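You operate a simulated robot arm through the tools that you are given. There is no shell and no other tool.

The job below is to be done with a simulated robot arm. You get a single attempt, and the scene is never put back.

## Task
Oil the board press, wipe the gauge anvil and sweep the press bed.
Fine: three strokes of the purple lever; orange rag for the smudge, red brush for the dust, swept toward the aisle; both go back. Set down upright: red brush. What is to be rubbed or washed off counts as gone when no trace of it is left.

It is judged by the outcome, as a careful person would: the job done as asked, and still so three seconds after it is handed in. It fails if anything else is knocked over, pushed out of place, dropped, spilled or broken.

## Robot
A 6-joint arm with a two-finger gripper, fixed in place. Base frame: the origin is on the floor under the middle of its stand, x ahead of it, y to its left, z up; the work surface is at about z = 0.862. Readings come in m, rad, newtons and seconds.
It reaches about 1.417 m from its shoulder. Its first joint turns from -2.897 to 2.897 rad. Payload 3.43 kg.
Tool frame: the origin (TCP) lies between the finger pads and is the grasp point; the fingertips stand 0.02 m ahead of it; z points along the fingers, y is the line along which they close. The gripper opens to 0.19 m; its body begins 0.248 m behind the TCP.
Orientation is told as [roll, pitch, yaw] about the base's x, y, z axes, in that order, counted from this pose: with the fingers straight down and closing along the base's y, the tool's x points along the base's -x, its y along +y and its z along -z.

## Interface
- The arm moves only by the tool step_arm. Its argument "commands" is a list of rows, each a list of 7 numbers: the shift along the base's x, y, z in m, then the turn, a rotation vector about the base's x, y, z in degrees, then the gripper command, from -1 (fully open) to 1 (shut), values between in proportion. In form: [[tx, ty, tz, wx, wy, wz, grip], ...]. A call has 1 to 20 rows; each row is the pose to reach, as a shift and turn from the pose commanded when the call began. Rows are played at 5 a second. More than 0.05 m and 0.15 rad between two rows, or a gripper value outside its range, and nothing of the call is played. A pose out of reach is approached as far as the arm can. The call stops where the force on the tool passes 40 N (or 10 N more than at its start, if that is more) or the arm is blocked; 0.2 s more then pass. Each finger travels about 0.153 m/s and halts on what it meets, pressing with about 37 N; the grip force reading is that of the motor and also rises with nothing between the fingers. The clock runs only during rows and for 0.2 s after the last one: add rows that repeat a pose to give the fingers time. It gives the time, the measured TCP pose, the force on the tool (base axes), the opening and the grip force at its end, in the units of the frame above (readings bear some noise), with the torque about the TCP (base axes, N m) and any sound that the robot's microphone picked up.
- Cameras (640 x 400 px; columns grow to the right, rows downward): "scene" is fixed at [0.3997, -0.499, 1.4568]; the picture's right is [-0.16, -0.99, 0.00], its down [-0.90, 0.14, -0.42] and it looks along [0.41, -0.07, -0.91] (base axes); focal length 214 px, centre (320, 200). "wrist" rides on the gripper at [0.07, -0.008, -0.288] in the tool frame; the picture's right is [0.12, 0.99, 0.00], its down [-0.96, 0.12, -0.25] and it looks along [-0.25, 0.03, 0.97] (tool axes); focal length 261 px, centre (320, 200). There is no depth. A picture from a camera that has moved, and an enlarged one, comes with that camera's place and axes in the base frame and with its lens.
- get_image(camera): a new picture of that camera. The clock stands still meanwhile.
- move_column(by): moves the trunk up (or, below 0, down) by that many m; the arm rides with it, the base frame stays. It gives what a move gives, with no picture.
- close_up(camera, box): a new picture of the part [left, top, right, bottom] of that camera's present view, enlarged. The clock stands still meanwhile.
- job_done(): hands the job in; it is judged then, once.

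Nothing tells you positions but the pictures and the camera data. Unless the task says otherwise, let go and move clear before handing in.

The tools are called after "Request:" by a JSON object that holds its "method" and its "body". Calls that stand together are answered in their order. step_arm: Moves the arm, as the interface text tells. Its arguments: {"type":"object","properties":{"commands":{"type":"array","items":{"type":"array","items":{"type":"number"}}}},"required":["commands"]} The other tools are called the same way: move_column (by) moves the trunk up or down; get_image (camera) takes a picture; close_up (camera, box) takes an enlarged picture of a part of a camera's view; job_done () hands the job in.

At the start:

```text
clock: 0.0
ee_pos: [0.5644, -0.4758, 1.2105]
ee_rot: [-0.001, 0.0, 0.002]
force: [-0.1, -0.3, 0.8]
moment: [0.01, -0.05, 0.01]
width: 0.1901
grasp_force: 0.0
trunk travel left (down, up): [-0.3, 0.14]
```

scene: 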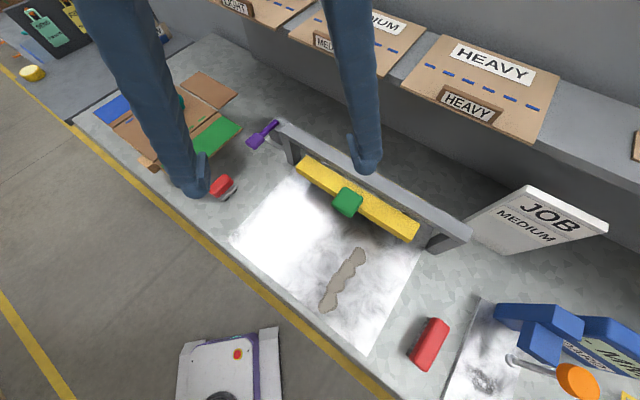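
wrist: 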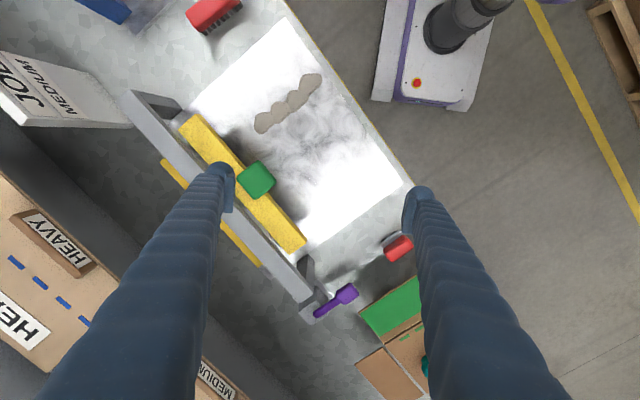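

I see a board press with a yellow beam, a green knob and a purple lever, a dust streak on the press bed, a red brush, and a gauge with a smudge and an orange item at lower right. I'll take close-ups before moving anything.

Request:
{"method": "get_image", "body": {"camera": "scene"}}

Request:
{"method": "close_up", "body": {"camera": "scene", "box": [400, 260, 640, 400]}}

Request:
{"method": "close_up", "body": {"camera": "scene", "box": [200, 100, 440, 250]}}

Request:
{"method": "close_up", "body": {"camera": "wrist", "box": [60, 0, 320, 160]}}

Request:
{"method": "close_up", "body": {"camera": "wrist", "box": [220, 170, 480, 400]}}

```text
taken
```

scene: 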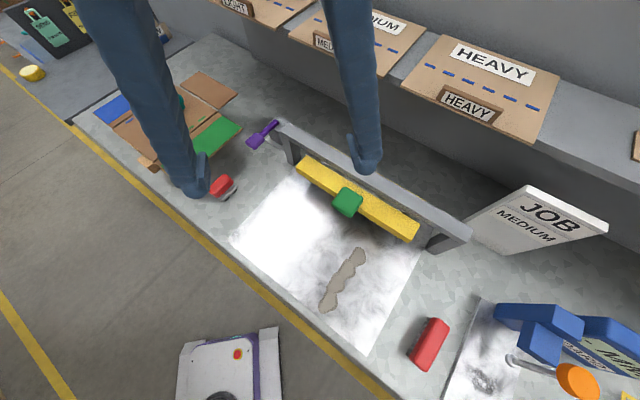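

```text
2.67 times, centred on (520, 330) of scene
camera zoom: at [0.3997, -0.499, 1.4568], right [-0.16, -0.99, 0.0], down [-0.9, 0.14, -0.42], along [0.41, -0.07, -0.91], focal length 572 px, centre (-213, -147)
```

zoom: 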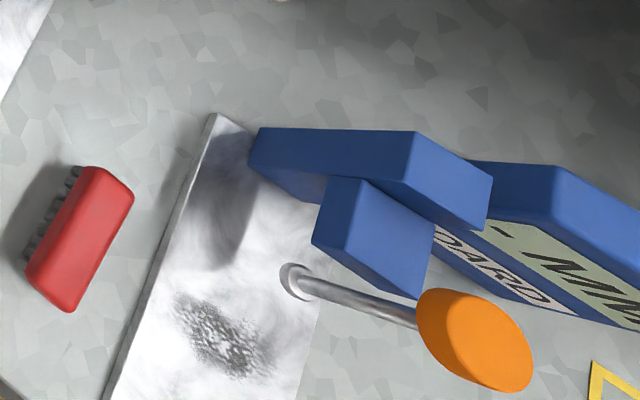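

```text
2.67 times, centred on (320, 175) of scene
camera zoom: at [0.3997, -0.499, 1.4568], right [-0.16, -0.99, 0.0], down [-0.9, 0.14, -0.42], along [0.41, -0.07, -0.91], focal length 572 px, centre (320, 267)
```

zoom: 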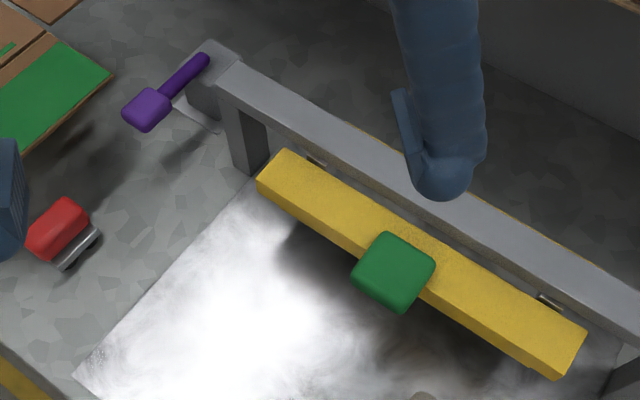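

```text
2.46 times, centred on (190, 80) of wrist
camera zoom: at [0.4927, -0.4831, 1.4973], right [-0.12, 0.99, 0.0], down [0.96, 0.12, 0.25], along [0.25, 0.03, -0.97], focal length 642 px, centre (640, 495)
```

zoom: 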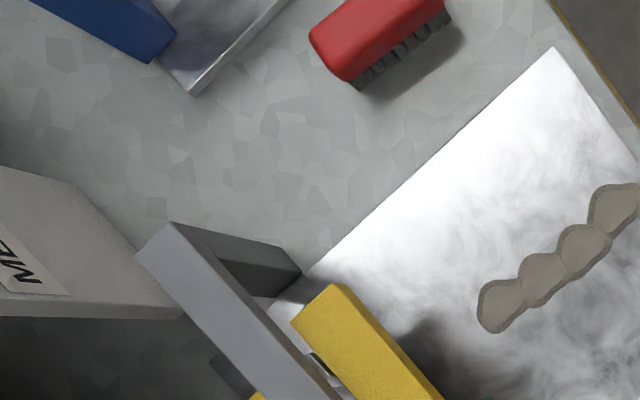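

```text
1.74 times, centred on (350, 285) of wrist
camera zoom: at [0.4927, -0.4831, 1.4973], right [-0.12, 0.99, 0.0], down [0.96, 0.12, 0.25], along [0.25, 0.03, -0.97], focal length 453 px, centre (268, 52)
```

zoom: 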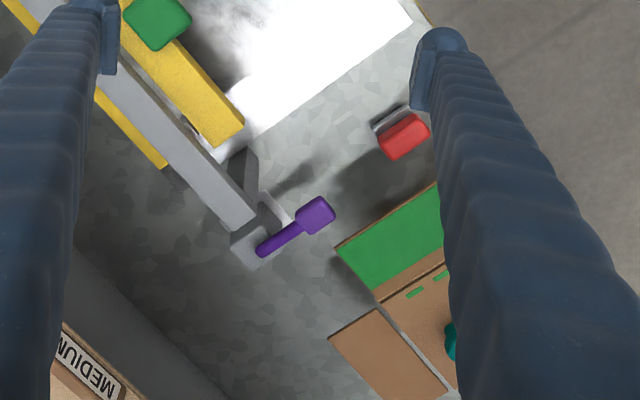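

The bench runs at about 45° to my base frame, with the aisle toward (-x, +y), and the brush seems to be standing on its bristles. I'll move the wrist camera over the gauge side to identify the orange item and look for the rag.

Request:
{"method": "step_arm", "body": {"commands": [[0, 0, 0.04, 0, 0, 0, -1], [-0.03, -0.03, 0.06, 0, 0, 0, -1], [-0.06, -0.06, 0.06, 0, 0, 0, -1], [-0.09, -0.09, 0.06, 0, 0, 0, -1], [-0.12, -0.12, 0.06, 0, 0, 0, -1], [-0.15, -0.15, 0.06, 0, 0, 0, -1], [-0.18, -0.18, 0.06, 0, 0, 0, -1], [-0.21, -0.21, 0.06, 0, 0, 0, -1], [-0.24, -0.24, 0.06, 0, 0, 0, -1], [-0.26, -0.26, 0.06, 0, 0, 0, -1]]}}

Request:
{"method": "get_image", "body": {"camera": "wrist"}}

Request:
{"method": "get_image", "body": {"camera": "scene"}}

```text
clock: 2.2
ee_pos: [0.3024, -0.7356, 1.2683]
ee_rot: [0.0, -0.001, 0.0]
force: [0.3, -0.2, -1.0]
moment: [0.06, -0.04, 0.03]
width: 0.19
grasp_force: 0.1
trunk travel left (down, up): [-0.3, 0.14]
```

```text
taken
camera wrist: at [0.2312, -0.744, 1.5552], right [-0.12, 0.99, 0.0], down [0.96, 0.12, 0.25], along [0.25, 0.03, -0.97], focal length 261 px, centre (320, 200)
```

wrist: 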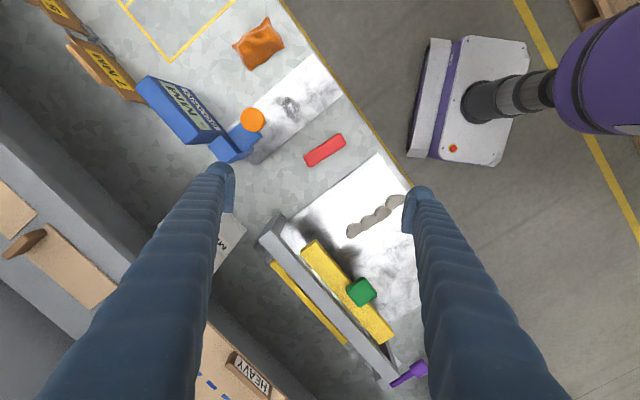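

```text
taken
```

scene: 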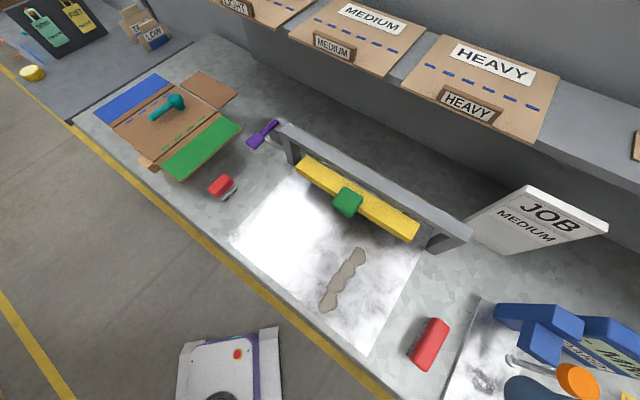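

Now the orange rag shows as a crumpled cloth further along the bench, next to a yellow marked outline, while the orange disc belongs to the gauge. I'll zoom in for detail.

Request:
{"method": "close_up", "body": {"camera": "wrist", "box": [110, 0, 350, 150]}}

Request:
{"method": "close_up", "body": {"camera": "wrist", "box": [220, 80, 440, 220]}}

Request:
{"method": "close_up", "body": {"camera": "wrist", "box": [240, 220, 440, 400]}}

Request:
{"method": "close_up", "body": {"camera": "scene", "box": [180, 90, 360, 220]}}

```text
2.67 times, centred on (230, 75) of wrist
camera zoom: at [0.2312, -0.744, 1.5552], right [-0.12, 0.99, 0.0], down [0.96, 0.12, 0.25], along [0.25, 0.03, -0.97], focal length 695 px, centre (560, 533)
```

zoom: 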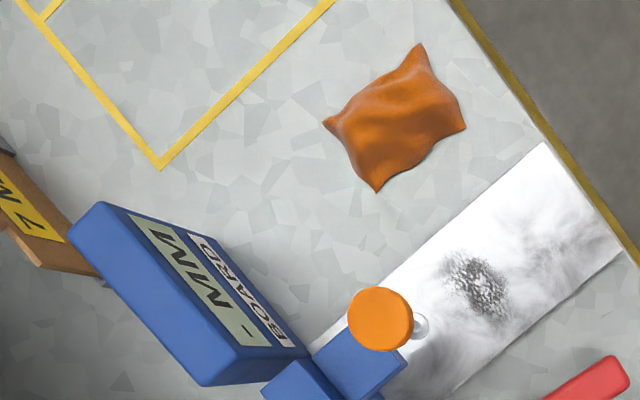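

```text
2.86 times, centred on (330, 150) of wrist
camera zoom: at [0.2312, -0.744, 1.5552], right [-0.12, 0.99, 0.0], down [0.96, 0.12, 0.25], along [0.25, 0.03, -0.97], focal length 745 px, centre (291, 343)
```

zoom: 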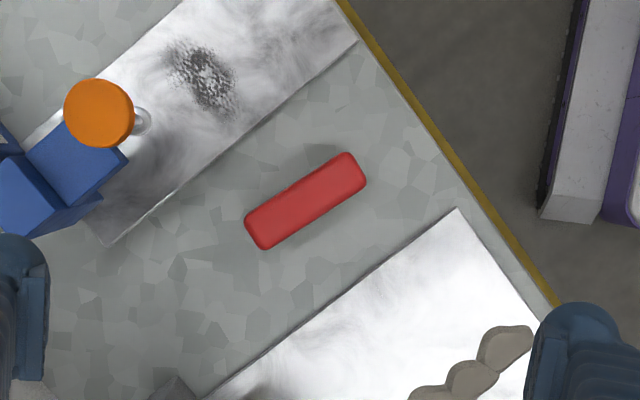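

```text
2.22 times, centred on (340, 310) of wrist
camera zoom: at [0.2312, -0.744, 1.5552], right [-0.12, 0.99, 0.0], down [0.96, 0.12, 0.25], along [0.25, 0.03, -0.97], focal length 579 px, centre (276, -44)
```

zoom: 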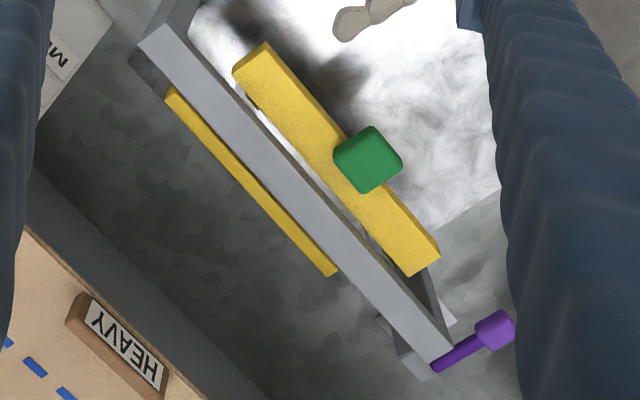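

```text
3.08 times, centred on (270, 155) of scene
camera zoom: at [0.3997, -0.499, 1.4568], right [-0.16, -0.99, 0.0], down [-0.9, 0.14, -0.42], along [0.41, -0.07, -0.91], focal length 660 px, centre (474, 338)
```

zoom: 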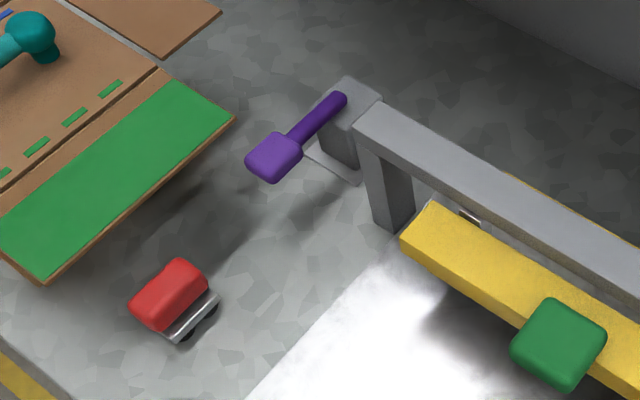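

The rag sits near (0.05, -0.91), the smudge near (0.18, -0.82), the purple knob near (0.864, -0.374, 0.93) and the brush near (0.27, -0.73). I'll go to the lever first, turning the gripper to line up with the bench, and inspect it closely.

Request:
{"method": "step_arm", "body": {"commands": [[0.036, 0.025, 0, 0, 0, -5, -1], [0.072, 0.05, 0, 0, 0, -10, -1], [0.108, 0.075, 0, 0, 0, -15, -1], [0.144, 0.1, 0, 0, 0, -20, -1], [0.18, 0.125, 0, 0, 0, -25, -1], [0.216, 0.15, 0, 0, 0, -30, -1], [0.252, 0.175, 0, 0, 0, -35, -1], [0.288, 0.2, 0, 0, 0, -40, -1], [0.324, 0.225, 0, 0, 0, -45, -1], [0.36, 0.25, 0, 0, 0, -45, -1], [0.396, 0.275, 0, 0, 0, -45, -1], [0.432, 0.3, 0, 0, 0, -45, -1], [0.468, 0.325, 0, 0, 0, -45, -1], [0.504, 0.35, 0, 0, 0, -45, -1], [0.52, 0.361, 0, 0, 0, -45, -1], [0.52, 0.361, 0, 0, 0, -45, -1]]}}

Request:
{"method": "get_image", "body": {"camera": "wrist"}}

Request:
{"method": "get_image", "body": {"camera": "scene"}}

```text
clock: 5.6
ee_pos: [0.825, -0.3752, 1.2701]
ee_rot: [-0.001, 0.002, -0.784]
force: [0.3, -0.1, 0.2]
moment: [0.03, -0.03, 0.01]
width: 0.19
grasp_force: 0.1
trunk travel left (down, up): [-0.3, 0.14]
```

```text
taken
camera wrist: at [0.7685, -0.3314, 1.5576], right [0.62, 0.79, 0.0], down [0.76, -0.6, 0.25], along [0.19, -0.15, -0.97], focal length 261 px, centre (320, 200)
```

wrist: 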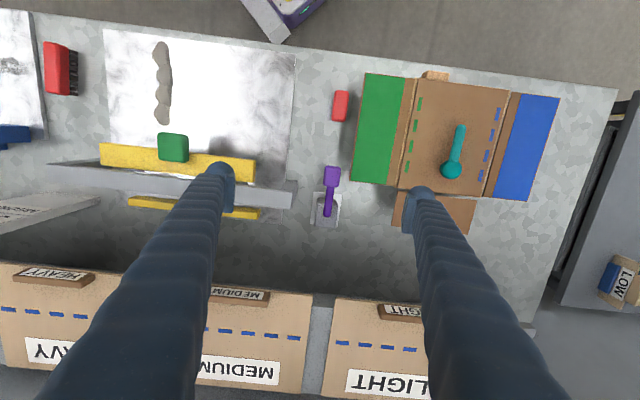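

```text
taken
```

scene: 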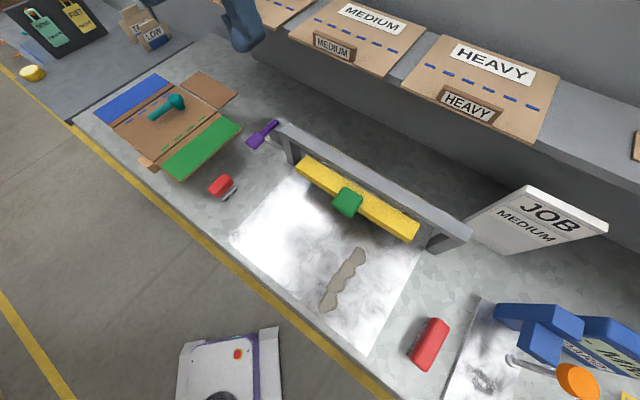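

The lever's knob points toward the aisle from a small grey pivot block behind the press. I'll zoom in on it, and on the bed and beam.

Request:
{"method": "close_up", "body": {"camera": "wrist", "box": [270, 140, 390, 240]}}

Request:
{"method": "close_up", "body": {"camera": "wrist", "box": [40, 20, 310, 225]}}

Request:
{"method": "close_up", "body": {"camera": "scene", "box": [220, 100, 320, 180]}}

Request:
{"method": "close_up", "body": {"camera": "scene", "box": [280, 140, 480, 320]}}

```text
4.00 times, centred on (330, 190) of wrist
camera zoom: at [0.7685, -0.3314, 1.5576], right [0.62, 0.79, 0.0], down [0.76, -0.6, 0.25], along [0.19, -0.15, -0.97], focal length 1043 px, centre (280, 240)
```

zoom: 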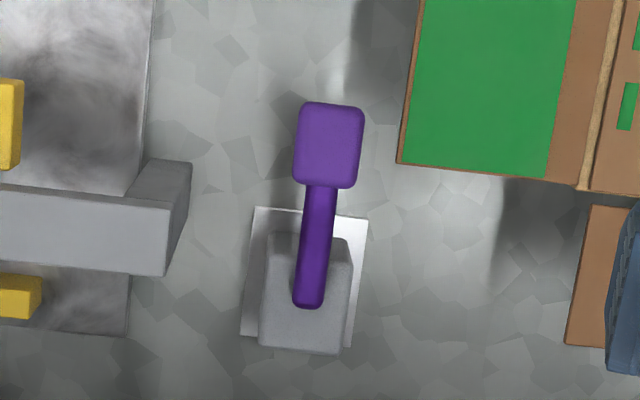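

```text
1.95 times, centred on (175, 122) of wrist
camera zoom: at [0.7685, -0.3314, 1.5576], right [0.62, 0.79, 0.0], down [0.76, -0.6, 0.25], along [0.19, -0.15, -0.97], focal length 509 px, centre (603, 351)
```

zoom: 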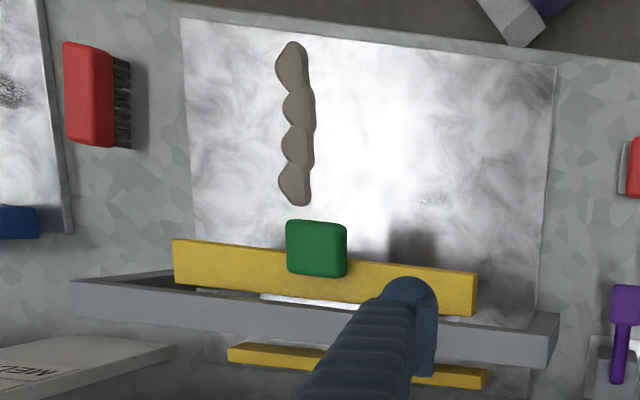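

```text
5.00 times, centred on (270, 140) of scene
camera zoom: at [0.3997, -0.499, 1.4568], right [-0.16, -0.99, 0.0], down [-0.9, 0.14, -0.42], along [0.41, -0.07, -0.91], focal length 1072 px, centre (570, 500)
```

zoom: 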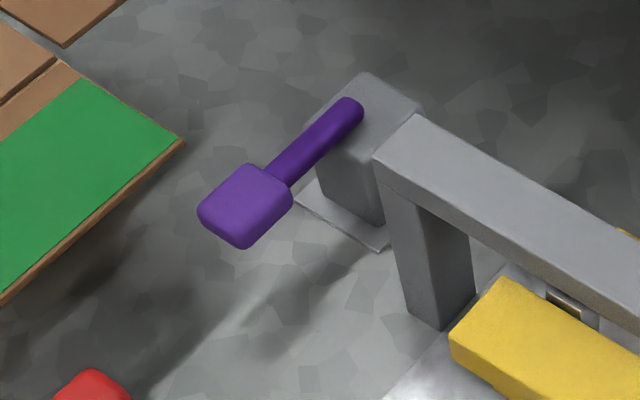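

```text
2.22 times, centred on (380, 230) of scene
camera zoom: at [0.3997, -0.499, 1.4568], right [-0.16, -0.99, 0.0], down [-0.9, 0.14, -0.42], along [0.41, -0.07, -0.91], focal length 477 px, centre (187, 133)
```

zoom: 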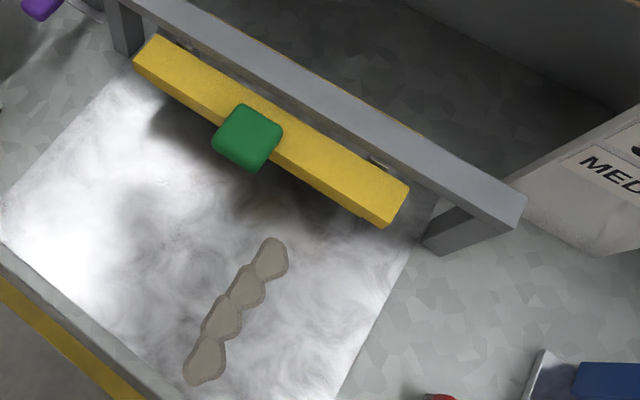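

The lever looks hinged at its block with the knob free to be pumped down, the knob's centre near (0.866, -0.371, 0.935). I'll close the fingers, come above the knob and check alignment.

Request:
{"method": "step_arm", "body": {"commands": [[0.01, 0.001, -0.04, 0, 0, 0, 1], [0.02, 0.002, -0.08, 0, 0, 0, 1], [0.03, 0.003, -0.12, 0, 0, 0, 1], [0.04, 0.004, -0.16, 0, 0, 0, 1], [0.04, 0.004, -0.2, 0, 0, 0, 1], [0.04, 0.004, -0.24, 0, 0, 0, 1], [0.04, 0.004, -0.26, 0, 0, 0, 1], [0.04, 0.004, -0.26, 0, 0, 0, 1]]}}

Request:
{"method": "close_up", "body": {"camera": "scene", "box": [200, 60, 340, 180]}}

Request:
{"method": "get_image", "body": {"camera": "wrist"}}

```text
clock: 7.4
ee_pos: [0.8662, -0.3701, 1.0111]
ee_rot: [-0.001, -0.002, -0.787]
force: [0.3, 0.5, -0.6]
moment: [0.01, -0.01, -0.01]
width: 0.0001
grasp_force: 33.9
trunk travel left (down, up): [-0.3, 0.14]
```

```text
3.33 times, centred on (270, 120) of scene
camera zoom: at [0.3997, -0.499, 1.4568], right [-0.16, -0.99, 0.0], down [-0.9, 0.14, -0.42], along [0.41, -0.07, -0.91], focal length 715 px, centre (487, 467)
```

zoom: 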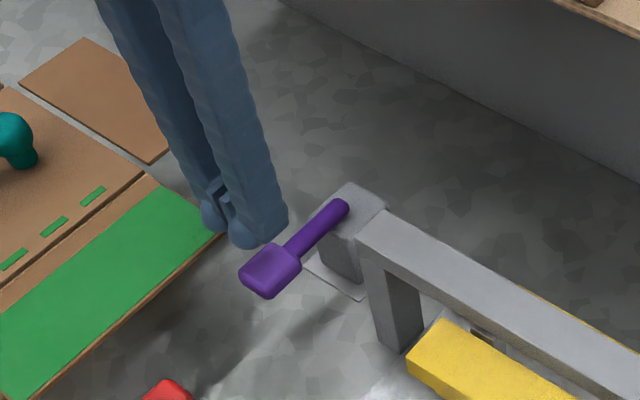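

```text
taken
camera wrist: at [0.8087, -0.3257, 1.2983], right [0.62, 0.79, 0.0], down [0.76, -0.6, 0.25], along [0.19, -0.15, -0.97], focal length 261 px, centre (320, 200)
```

wrist: 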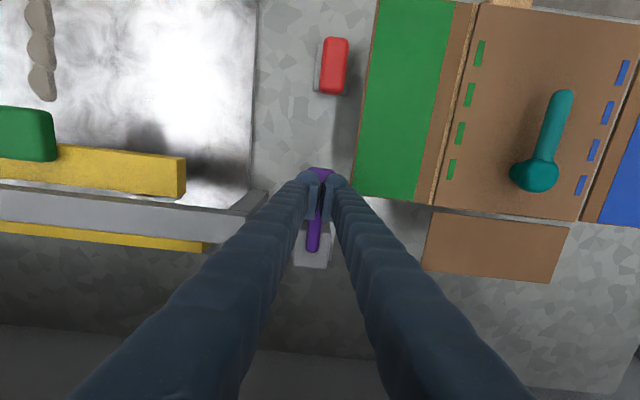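

The closed fingertips are right over the purple knob. Now I'll lower in small steps until the force shows contact.

Request:
{"method": "step_arm", "body": {"commands": [[0, 0, -0.01, 0, 0, 0, 1], [0, 0, -0.02, 0, 0, 0, 1], [0, 0, -0.03, 0, 0, 0, 1], [0, 0, -0.04, 0, 0, 0, 1], [0, 0, -0.045, 0, 0, 0, 1]]}}

Request:
{"method": "close_up", "body": {"camera": "scene", "box": [200, 60, 340, 180]}}

```text
clock: 8.6
ee_pos: [0.8642, -0.3697, 0.965]
ee_rot: [0.0, 0.001, -0.786]
force: [-0.2, -1.1, -0.3]
moment: [-0.01, 0.02, -0.01]
width: 0.0002
grasp_force: 34.6
trunk travel left (down, up): [-0.3, 0.14]
```

```text
3.33 times, centred on (270, 120) of scene
camera zoom: at [0.3997, -0.499, 1.4568], right [-0.16, -0.99, 0.0], down [-0.9, 0.14, -0.42], along [0.41, -0.07, -0.91], focal length 715 px, centre (487, 467)
```

zoom: 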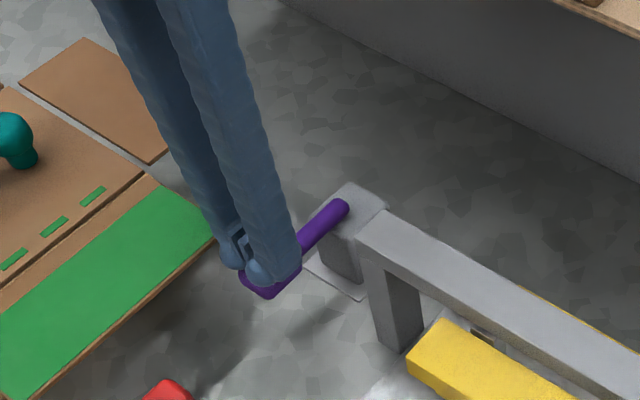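

Request:
{"method": "step_arm", "body": {"commands": [[0, 0, -0.005, 0, 0, 0, 1], [0, 0, -0.01, 0, 0, 0, 1], [0, 0, -0.015, 0, 0, 0, 1], [0, 0, -0.02, 0, 0, 0, 1]]}}

Request:
{"method": "close_up", "body": {"camera": "scene", "box": [200, 60, 340, 180]}}

```text
clock: 9.6
ee_pos: [0.8631, -0.3693, 0.9452]
ee_rot: [-0.001, 0.0, -0.785]
force: [-1.6, 2.3, 4.2]
moment: [-0.04, 0.0, 0.02]
width: 0.006
grasp_force: 33.9
trunk travel left (down, up): [-0.3, 0.14]
```

```text
3.33 times, centred on (270, 120) of scene
camera zoom: at [0.3997, -0.499, 1.4568], right [-0.16, -0.99, 0.0], down [-0.9, 0.14, -0.42], along [0.41, -0.07, -0.91], focal length 715 px, centre (487, 467)
```

zoom: 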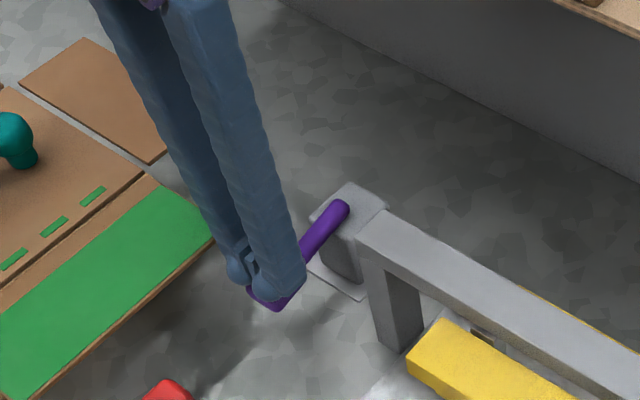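

The lever is yielding under about 5 N, so it does pump downward. I'll keep pressing to find the end of the stroke.

Request:
{"method": "step_arm", "body": {"commands": [[0, 0, -0.005, 0, 0, 0, 1], [0, 0, -0.01, 0, 0, 0, 1], [0, 0, -0.015, 0, 0, 0, 1], [0, 0, -0.02, 0, 0, 0, 1]]}}

Request:
{"method": "close_up", "body": {"camera": "scene", "box": [200, 60, 340, 180]}}

```text
clock: 10.6
ee_pos: [0.8648, -0.3719, 0.9342]
ee_rot: [0.001, -0.006, -0.785]
force: [-10.4, 5.0, 17.0]
moment: [-0.13, 0.03, -0.02]
width: 0.0063
grasp_force: 34.5
trunk travel left (down, up): [-0.3, 0.14]
stopped in row 4: the force on the tool passed its limit at 44 N (the readings are from after the stop); the commanded pose is now the measured one
```

```text
3.33 times, centred on (270, 120) of scene
camera zoom: at [0.3997, -0.499, 1.4568], right [-0.16, -0.99, 0.0], down [-0.9, 0.14, -0.42], along [0.41, -0.07, -0.91], focal length 715 px, centre (487, 467)
```

zoom: 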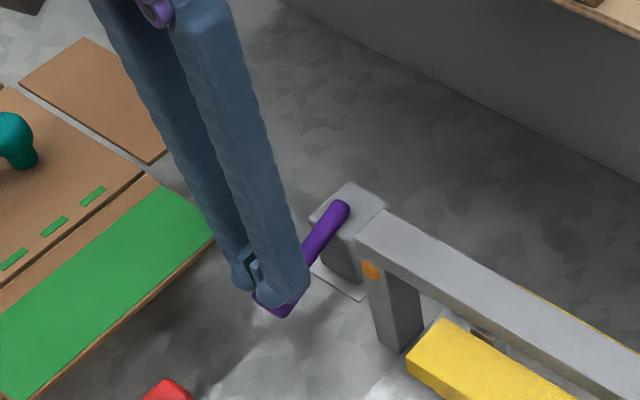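

The lever hit its lower stop and an orange oil mark appeared on the press upright, so that looks like one stroke. I'll raise now to see whether the lever springs back.

Request:
{"method": "step_arm", "body": {"commands": [[0, 0, 0.01, 0, 0, 0, 1], [0, 0, 0.02, 0, 0, 0, 1], [0, 0, 0.03, 0, 0, 0, 1], [0, 0, 0.045, 0, 0, 0, 1], [0, 0, 0.06, 0, 0, 0, 1], [0, 0, 0.06, 0, 0, 0, 1]]}}

Request:
{"method": "close_up", "body": {"camera": "scene", "box": [200, 60, 340, 180]}}

Request:
{"method": "close_up", "body": {"camera": "scene", "box": [240, 100, 480, 250]}}

```text
clock: 12.0
ee_pos: [0.8656, -0.3714, 0.9924]
ee_rot: [0.0, -0.004, -0.786]
force: [0.1, 0.0, -0.6]
moment: [0.0, 0.03, -0.01]
width: 0.0001
grasp_force: 34.3
trunk travel left (down, up): [-0.3, 0.14]
```

```text
3.33 times, centred on (270, 120) of scene
camera zoom: at [0.3997, -0.499, 1.4568], right [-0.16, -0.99, 0.0], down [-0.9, 0.14, -0.42], along [0.41, -0.07, -0.91], focal length 715 px, centre (487, 467)
```

zoom: 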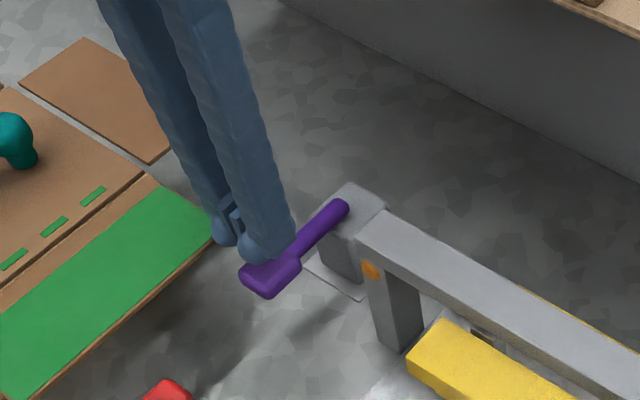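

```text
2.67 times, centred on (360, 175) of scene
camera zoom: at [0.3997, -0.499, 1.4568], right [-0.16, -0.99, 0.0], down [-0.9, 0.14, -0.42], along [0.41, -0.07, -0.91], focal length 572 px, centre (213, 267)
```

zoom: 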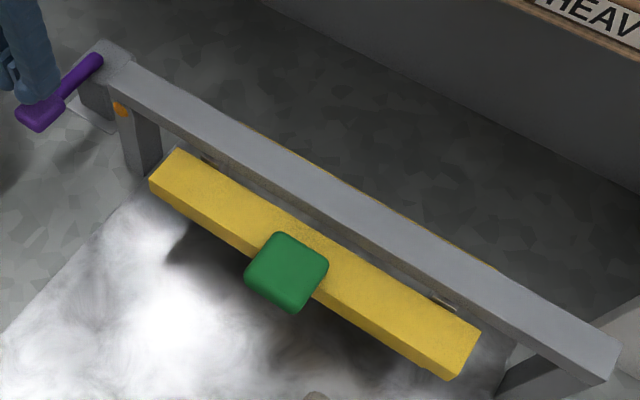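

The lever sprang back and the oil mark stays, so that's stroke one. Now stroke two with the same motion.

Request:
{"method": "step_arm", "body": {"commands": [[0, 0, -0.015, 0, 0, 0, 1], [0, 0, -0.03, 0, 0, 0, 1], [0, 0, -0.04, 0, 0, 0, 1], [0, 0, -0.045, 0, 0, 0, 1], [0, 0, -0.05, 0, 0, 0, 1], [0, 0, -0.055, 0, 0, 0, 1], [0, 0, -0.0585, 0, 0, 0, 1], [0, 0, -0.061, 0, 0, 0, 1]]}}

Request:
{"method": "close_up", "body": {"camera": "scene", "box": [200, 60, 340, 180]}}

```text
clock: 13.8
ee_pos: [0.8675, -0.3723, 0.9355]
ee_rot: [0.003, -0.011, -0.786]
force: [-0.5, -2.0, 36.2]
moment: [-0.48, -0.29, 0.05]
width: 0.0061
grasp_force: 34.4
trunk travel left (down, up): [-0.3, 0.14]
```

```text
3.33 times, centred on (270, 120) of scene
camera zoom: at [0.3997, -0.499, 1.4568], right [-0.16, -0.99, 0.0], down [-0.9, 0.14, -0.42], along [0.41, -0.07, -0.91], focal length 715 px, centre (487, 467)
```

zoom: 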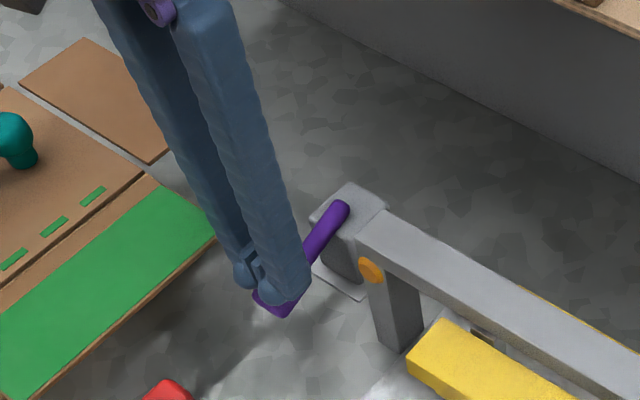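

The oil mark grew, so stroke two counted. I'll raise fully, then make stroke three.

Request:
{"method": "step_arm", "body": {"commands": [[0, 0, 0.01, 0, 0, 0, 1], [0, 0, 0.02, 0, 0, 0, 1], [0, 0, 0.03, 0, 0, 0, 1], [0, 0, 0.045, 0, 0, 0, 1], [0, 0, 0.06, 0, 0, 0, 1], [0, 0, 0.06, 0, 0, 0, 1]]}}

Request:
{"method": "close_up", "body": {"camera": "scene", "box": [200, 60, 340, 180]}}

```text
clock: 15.2
ee_pos: [0.8671, -0.3714, 0.99]
ee_rot: [0.0, -0.004, -0.785]
force: [0.1, 0.3, -0.8]
moment: [-0.05, -0.04, 0.03]
width: 0.0
grasp_force: 34.2
trunk travel left (down, up): [-0.3, 0.14]
```

```text
3.33 times, centred on (270, 120) of scene
camera zoom: at [0.3997, -0.499, 1.4568], right [-0.16, -0.99, 0.0], down [-0.9, 0.14, -0.42], along [0.41, -0.07, -0.91], focal length 715 px, centre (487, 467)
```

zoom: 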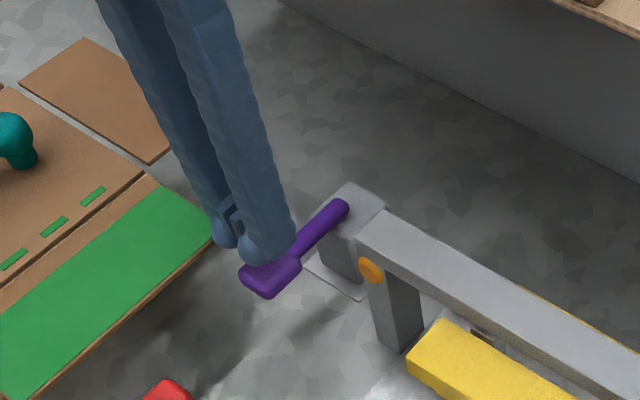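

The lever is back up and the oil mark holds. Here is stroke three.

Request:
{"method": "step_arm", "body": {"commands": [[0, 0, -0.015, 0, 0, 0, 1], [0, 0, -0.03, 0, 0, 0, 1], [0, 0, -0.04, 0, 0, 0, 1], [0, 0, -0.045, 0, 0, 0, 1], [0, 0, -0.05, 0, 0, 0, 1], [0, 0, -0.055, 0, 0, 0, 1], [0, 0, -0.0585, 0, 0, 0, 1], [0, 0, -0.0605, 0, 0, 0, 1]]}}

Request:
{"method": "close_up", "body": {"camera": "scene", "box": [200, 60, 340, 180]}}

```text
clock: 17.0
ee_pos: [0.8669, -0.3716, 0.9353]
ee_rot: [0.003, -0.01, -0.785]
force: [1.8, -1.2, 37.2]
moment: [-0.5, -0.35, 0.07]
width: 0.0061
grasp_force: 34.4
trunk travel left (down, up): [-0.3, 0.14]
```

```text
3.33 times, centred on (270, 120) of scene
camera zoom: at [0.3997, -0.499, 1.4568], right [-0.16, -0.99, 0.0], down [-0.9, 0.14, -0.42], along [0.41, -0.07, -0.91], focal length 715 px, centre (487, 467)
```

zoom: 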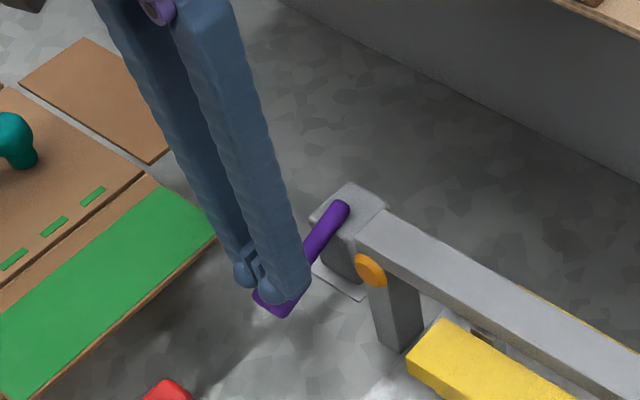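

The oil mark grew a third time, so the oiling is done. I'll lift clear of the lever and travel high to above the rag.

Request:
{"method": "step_arm", "body": {"commands": [[0, 0, 0.01, 0, 0, 0, 1], [0, 0, 0.02, 0, 0, 0, 1], [0, 0, 0.03, 0, 0, 0, 1], [0, 0, 0.07, 0, 0, 0, 1], [0, 0, 0.11, 0, 0, 0, 1], [0, 0, 0.15, 0, 0, 0, 1], [0, 0, 0.19, 0, 0, 0, 1], [0, 0, 0.23, 0, 0, 0, 1], [0, 0, 0.27, 0, 0, 0, 1], [0, 0, 0.31, 0, 0, 0, 1]]}}

Request:
{"method": "step_arm", "body": {"commands": [[-0.038, -0.025, 0, 0, 0, 0, 0], [-0.076, -0.05, 0, 0, 0, 0, 0], [-0.114, -0.075, 0, 0, 0, 0, 0], [-0.152, -0.1, 0, 0, 0, 0, 0], [-0.19, -0.125, 0, 0, 0, 0, 0], [-0.228, -0.15, 0, 0, 0, 0, 0], [-0.266, -0.175, 0, 0, 0, 0, 0], [-0.304, -0.2, 0, 0, 0, 0, 0], [-0.342, -0.225, 0, 0, 0, 0, 0], [-0.38, -0.25, 0, 0, 0, 0, 0], [-0.418, -0.275, 0, 0, 0, 0, 0], [-0.456, -0.3, 0, 0, 0, 0, 0], [-0.494, -0.325, 0, 0, 0, 0, 0], [-0.532, -0.35, 0, 0, 0, 0, 0], [-0.57, -0.375, 0, 0, 0, 0, 0], [-0.608, -0.4, 0, 0, 0, 0, 0], [-0.646, -0.425, 0, 0, 0, 0, 0], [-0.684, -0.45, 0, 0, 0, 0, 0], [-0.7, -0.46, 0, 0, 0, 0, 0], [-0.7, -0.46, 0, 0, 0, 0, 0]]}}

Request:
{"method": "get_image", "body": {"camera": "wrist"}}

Request:
{"method": "get_image", "body": {"camera": "scene"}}

```text
clock: 19.2
ee_pos: [0.8674, -0.3695, 1.2419]
ee_rot: [0.001, -0.005, -0.786]
force: [-0.5, -0.2, 0.4]
moment: [-0.02, -0.04, -0.02]
width: 0.0003
grasp_force: 34.1
trunk travel left (down, up): [-0.3, 0.14]
```

```text
clock: 23.4
ee_pos: [0.1685, -0.8316, 1.2425]
ee_rot: [0.001, -0.006, -0.786]
force: [-0.3, 0.4, 0.3]
moment: [-0.01, 0.01, 0.01]
width: 0.0951
grasp_force: 0.0
trunk travel left (down, up): [-0.3, 0.14]
```

```text
taken
camera wrist: at [0.1095, -0.7856, 1.5294], right [0.62, 0.79, 0.0], down [0.76, -0.6, 0.25], along [0.2, -0.15, -0.97], focal length 261 px, centre (320, 200)
```

wrist: 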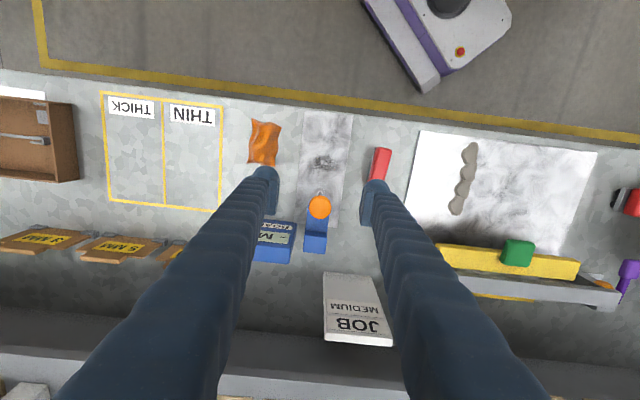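

```text
taken
```

scene: 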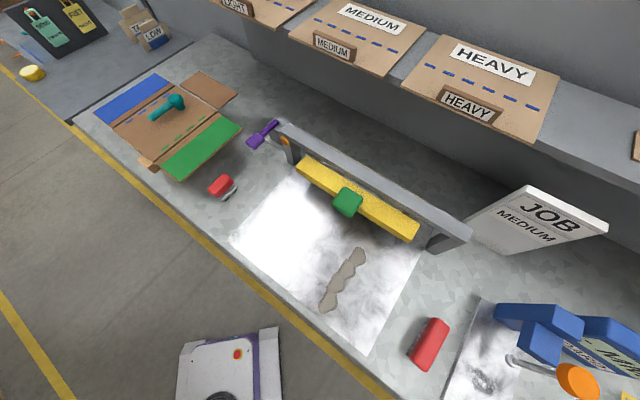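

From here I have a good view of the rag, the gauge and the brush. I'll zoom in to fix their positions and sizes.

Request:
{"method": "close_up", "body": {"camera": "wrist", "box": [220, 90, 420, 260]}}

Request:
{"method": "close_up", "body": {"camera": "wrist", "box": [220, 100, 300, 180]}}

Request:
{"method": "close_up", "body": {"camera": "wrist", "box": [360, 110, 620, 310]}}

```text
2.35 times, centred on (320, 175) of wrist
camera zoom: at [0.1095, -0.7856, 1.5294], right [0.62, 0.79, 0.0], down [0.76, -0.6, 0.25], along [0.2, -0.15, -0.97], focal length 613 px, centre (320, 259)
```

zoom: 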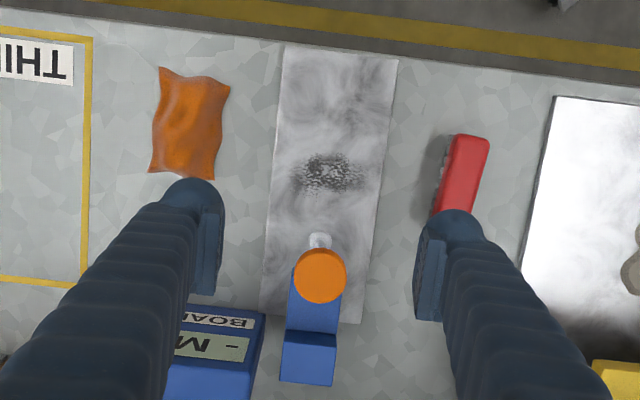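

```text
5.00 times, centred on (260, 140) of wrist
camera zoom: at [0.1095, -0.7856, 1.5294], right [0.62, 0.79, 0.0], down [0.76, -0.6, 0.25], along [0.2, -0.15, -0.97], focal length 1303 px, centre (620, 500)
```

zoom: 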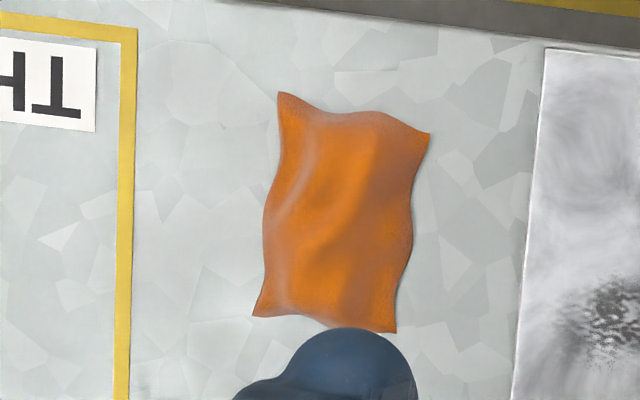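

```text
2.00 times, centred on (490, 210) of wrist
camera zoom: at [0.1095, -0.7856, 1.5294], right [0.62, 0.79, 0.0], down [0.76, -0.6, 0.25], along [0.2, -0.15, -0.97], focal length 521 px, centre (-20, 180)
```

zoom: 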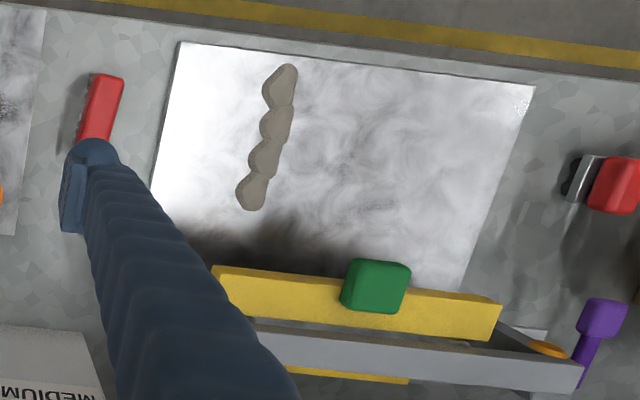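

The rag is about 0.075 × 0.11 m, centred near (0.047, -0.909) and aligned with the bench. I'll move over it with the fingers opened to about 0.106 m and descend partway.

Request:
{"method": "step_arm", "body": {"commands": [[-0.03, -0.02, 0, 0, 0, 0, -0.12], [-0.06, -0.039, 0, 0, 0, 0, -0.12], [-0.09, -0.058, 0, 0, 0, 0, -0.12], [-0.1215, -0.0775, 0, 0, 0, 0, -0.12], [-0.1215, -0.0775, -0.04, 0, 0, 0, -0.12], [-0.1215, -0.0775, -0.08, 0, 0, 0, -0.12], [-0.1215, -0.0775, -0.12, 0, 0, 0, -0.12], [-0.1215, -0.0775, -0.16, 0, 0, 0, -0.12], [-0.1215, -0.0775, -0.2, 0, 0, 0, -0.12], [-0.1215, -0.0775, -0.24, 0, 0, 0, -0.12], [-0.1215, -0.0775, -0.27, 0, 0, 0, -0.12], [-0.1215, -0.0775, -0.27, 0, 0, 0, -0.12]]}}

Request:
{"method": "get_image", "body": {"camera": "wrist"}}

Request:
{"method": "get_image", "body": {"camera": "scene"}}

```text
clock: 26.0
ee_pos: [0.0437, -0.9092, 0.9713]
ee_rot: [0.001, -0.005, -0.786]
force: [0.1, 0.0, -0.4]
moment: [0.04, 0.01, 0.0]
width: 0.1065
grasp_force: 0.1
trunk travel left (down, up): [-0.3, 0.14]
```

```text
taken
camera wrist: at [-0.0142, -0.864, 1.2584], right [0.62, 0.79, 0.0], down [0.76, -0.6, 0.25], along [0.2, -0.16, -0.97], focal length 261 px, centre (320, 200)
```

wrist: 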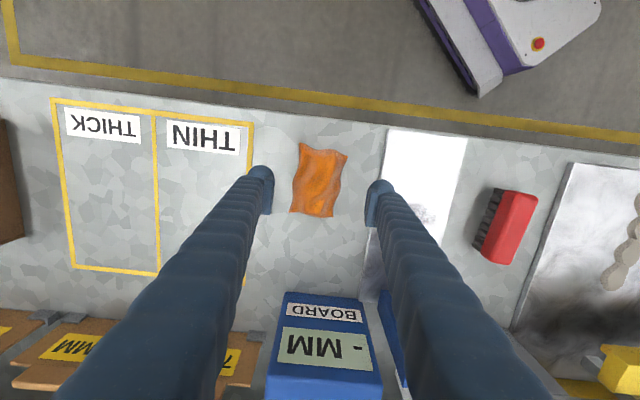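

```text
taken
```

scene: 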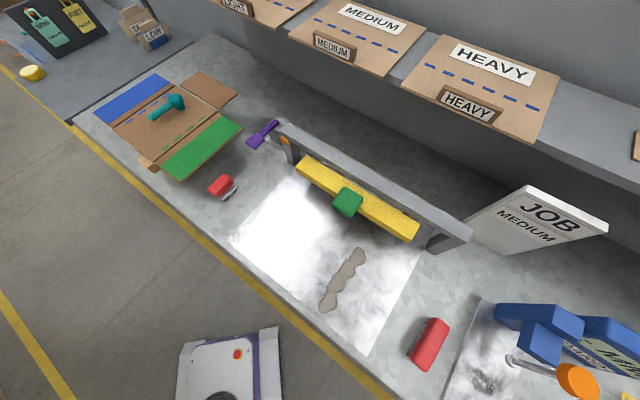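

The rag is centred between the fingers with clearance from the anvil plate. I'll descend to just above the bench, checking for contact.

Request:
{"method": "step_arm", "body": {"commands": [[-0.003, -0.001, -0.03, 0, 0, 0, -0.12], [-0.003, -0.001, -0.055, 0, 0, 0, -0.12], [-0.003, -0.001, -0.07, 0, 0, 0, -0.12], [-0.003, -0.001, -0.078, 0, 0, 0, -0.12], [-0.003, -0.001, -0.083, 0, 0, 0, -0.12], [-0.003, -0.001, -0.083, 0, 0, 0, -0.12]]}}

Request:
{"method": "get_image", "body": {"camera": "wrist"}}

```text
clock: 27.4
ee_pos: [0.0422, -0.9087, 0.887]
ee_rot: [0.002, -0.005, -0.786]
force: [0.9, -0.6, -1.0]
moment: [0.0, 0.0, 0.0]
width: 0.1065
grasp_force: 0.1
trunk travel left (down, up): [-0.3, 0.14]
```

```text
taken
camera wrist: at [-0.0159, -0.8645, 1.1744], right [0.62, 0.79, 0.0], down [0.76, -0.6, 0.25], along [0.2, -0.16, -0.97], focal length 261 px, centre (320, 200)
```

wrist: 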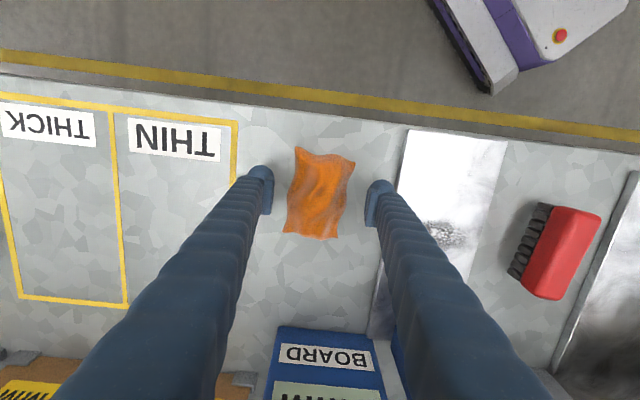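

The fingertips are just above the bench with the rag between them. I'll close on it.

Request:
{"method": "step_arm", "body": {"commands": [[0, 0, 0, 0, 0, 0, 0.3], [0, 0, 0, 0, 0, 0, 0.6], [0, 0, 0, 0, 0, 0, 1], [0, 0, 0, 0, 0, 0, 1], [0, 0, 0, 0, 0, 0, 1]]}}

Request:
{"method": "get_image", "body": {"camera": "wrist"}}

```text
clock: 28.6
ee_pos: [0.0428, -0.9093, 0.8874]
ee_rot: [0.0, -0.004, -0.785]
force: [-0.7, 0.0, 0.7]
moment: [-0.02, 0.01, -0.03]
width: 0.033
grasp_force: 37.0
trunk travel left (down, up): [-0.3, 0.14]
```

```text
taken
camera wrist: at [-0.0159, -0.8645, 1.1744], right [0.62, 0.79, 0.0], down [0.76, -0.6, 0.25], along [0.2, -0.16, -0.97], focal length 261 px, centre (320, 200)
```

wrist: 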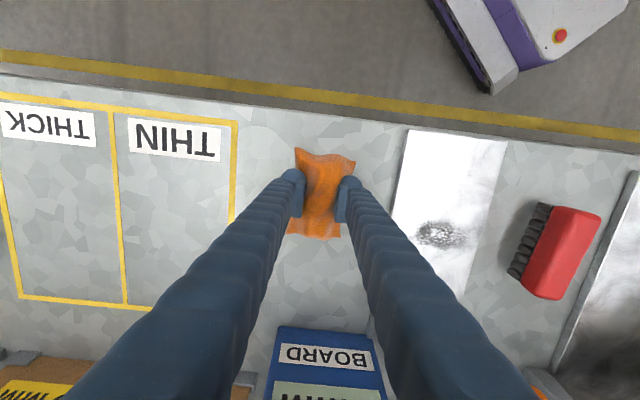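

The fingers closed on the rag at 0.033 m width with 37 N. I'll lift gently and check that it comes along.

Request:
{"method": "step_arm", "body": {"commands": [[0, 0, 0.01, 0, 0, 0, 1], [0, 0, 0.025, 0, 0, 0, 1], [0, 0, 0.045, 0, 0, 0, 1], [0, 0, 0.06, 0, 0, 0, 1], [0, 0, 0.06, 0, 0, 0, 1]]}}

Request:
{"method": "get_image", "body": {"camera": "wrist"}}

Request:
{"method": "get_image", "body": {"camera": "scene"}}

```text
clock: 29.8
ee_pos: [0.0415, -0.9104, 0.9481]
ee_rot: [0.003, -0.005, -0.785]
force: [0.3, -0.2, -0.3]
moment: [-0.02, 0.03, 0.0]
width: 0.0328
grasp_force: 37.1
trunk travel left (down, up): [-0.3, 0.14]
```

```text
taken
camera wrist: at [-0.0171, -0.8646, 1.2352], right [0.62, 0.79, 0.0], down [0.76, -0.6, 0.25], along [0.2, -0.15, -0.97], focal length 261 px, centre (320, 200)
```

wrist: 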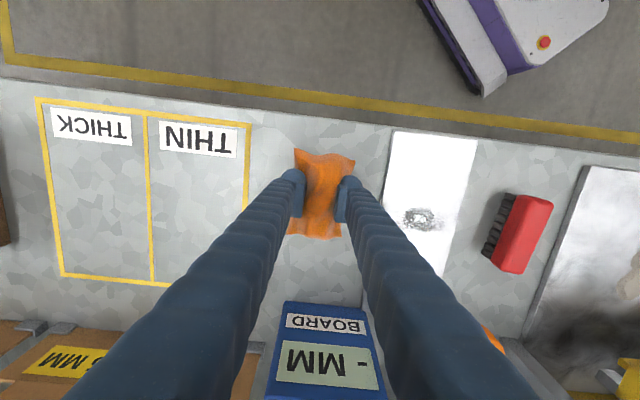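

```text
taken
```

scene: 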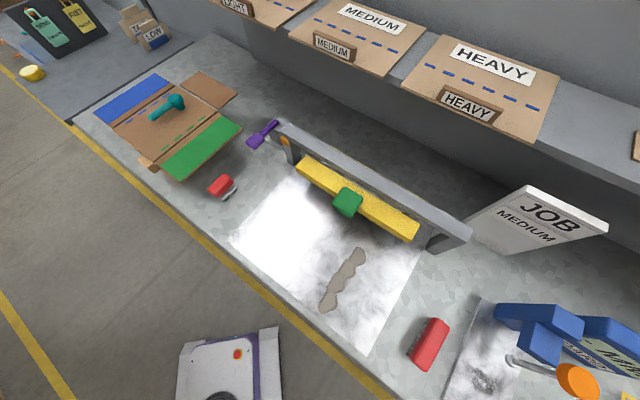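

The rag came up with the gripper. I'll take a closer look at the smudge and spindle from here before approaching.

Request:
{"method": "close_up", "body": {"camera": "wrist", "box": [370, 120, 530, 240]}}

Request:
{"method": "close_up", "body": {"camera": "scene", "box": [440, 280, 640, 400]}}

```text
3.33 times, centred on (450, 180) of wrist
camera zoom: at [-0.0171, -0.8646, 1.2352], right [0.62, 0.79, 0.0], down [0.76, -0.6, 0.25], along [0.2, -0.15, -0.97], focal length 869 px, centre (-113, 267)
```

zoom: 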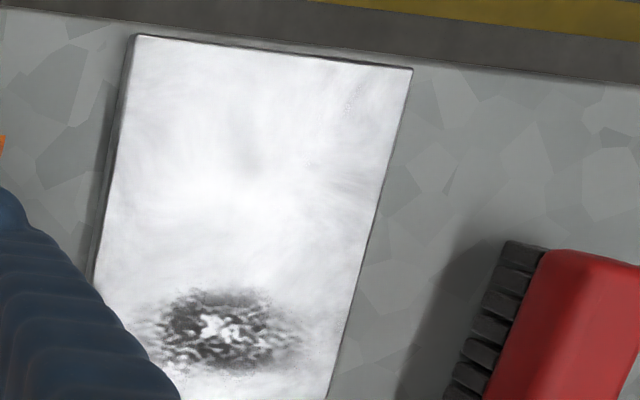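

```text
3.20 times, centred on (540, 340) of scene
camera zoom: at [0.3997, -0.499, 1.4568], right [-0.16, -0.99, 0.0], down [-0.9, 0.14, -0.42], along [0.41, -0.07, -0.91], focal length 686 px, centre (-384, -248)
```

zoom: 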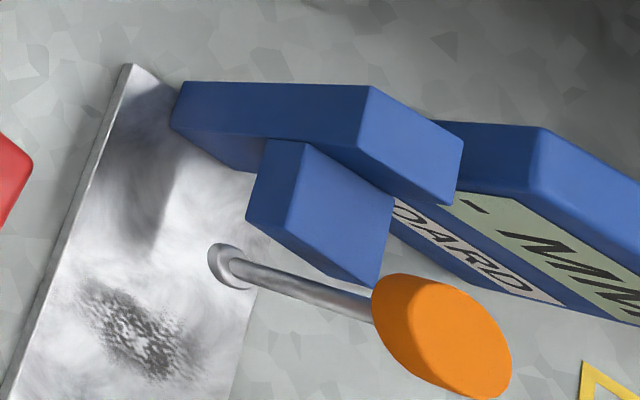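

The smudge is about 0.07 × 0.04 m, centred near (0.176, -0.822), with the gauge spindle about 0.07 m behind it. I'll carry the rag over the aisle side of the smudge and lower it until it touches lightly.

Request:
{"method": "step_arm", "body": {"commands": [[0.028, 0.027, 0.01, 0, 0, 0, 1], [0.056, 0.055, 0.01, 0, 0, 0, 1], [0.085, 0.082, 0.01, 0, 0, 0, 1], [0.1135, 0.1095, 0.01, 0, 0, 0, 1], [0.1135, 0.1095, -0.01, 0, 0, 0, 1], [0.1135, 0.1095, -0.025, 0, 0, 0, 1], [0.1135, 0.1095, -0.035, 0, 0, 0, 1], [0.1135, 0.1095, -0.04, 0, 0, 0, 1]]}}

Request:
{"method": "get_image", "body": {"camera": "wrist"}}

Request:
{"method": "close_up", "body": {"camera": "scene", "box": [440, 280, 640, 400]}}

```text
clock: 31.6
ee_pos: [0.1554, -0.8006, 0.9063]
ee_rot: [0.001, -0.006, -0.785]
force: [-1.1, 0.0, -0.2]
moment: [0.04, 0.02, 0.01]
width: 0.0326
grasp_force: 36.8
trunk travel left (down, up): [-0.3, 0.14]
```

```text
taken
camera wrist: at [0.0971, -0.7561, 1.1937], right [0.62, 0.79, 0.0], down [0.76, -0.6, 0.25], along [0.2, -0.16, -0.97], focal length 261 px, centre (320, 200)
```

wrist: 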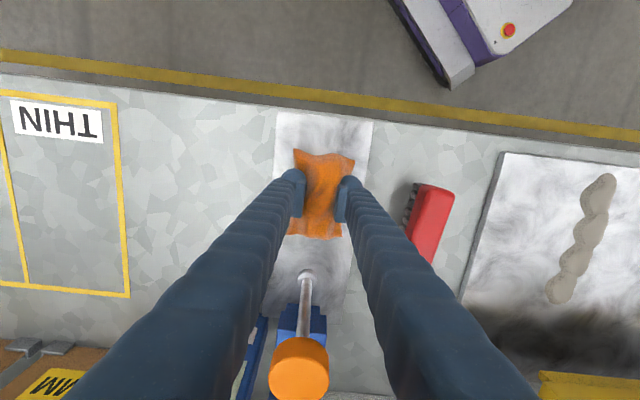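

```text
3.20 times, centred on (540, 340) of scene
camera zoom: at [0.3997, -0.499, 1.4568], right [-0.16, -0.99, 0.0], down [-0.9, 0.14, -0.42], along [0.41, -0.07, -0.91], focal length 686 px, centre (-384, -248)
```

zoom: 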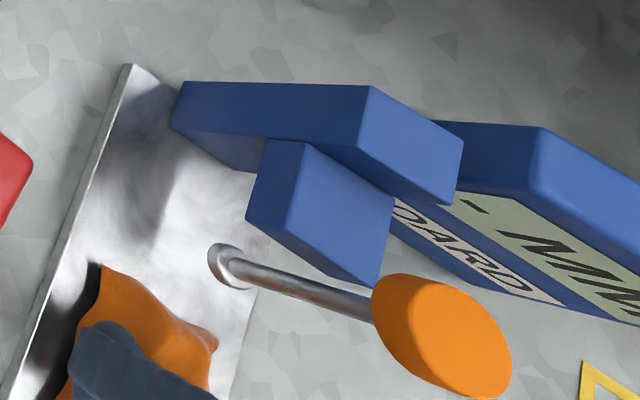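

The rag is held level above the anvil, and the spindle and disc sit clear between the splayed fingers. I'll lower in 3 mm steps to find contact.

Request:
{"method": "step_arm", "body": {"commands": [[0, 0, -0.003, 0, 0, 0, 1], [0, 0, -0.006, 0, 0, 0, 1], [0, 0, -0.009, 0, 0, 0, 1], [0, 0, -0.011, 0, 0, 0, 1]]}}

```text
clock: 32.6
ee_pos: [0.1555, -0.7996, 0.8986]
ee_rot: [0.0, -0.006, -0.784]
force: [0.2, 2.4, 21.3]
moment: [0.3, 0.09, -0.01]
width: 0.0326
grasp_force: 36.6
trunk travel left (down, up): [-0.3, 0.14]
```

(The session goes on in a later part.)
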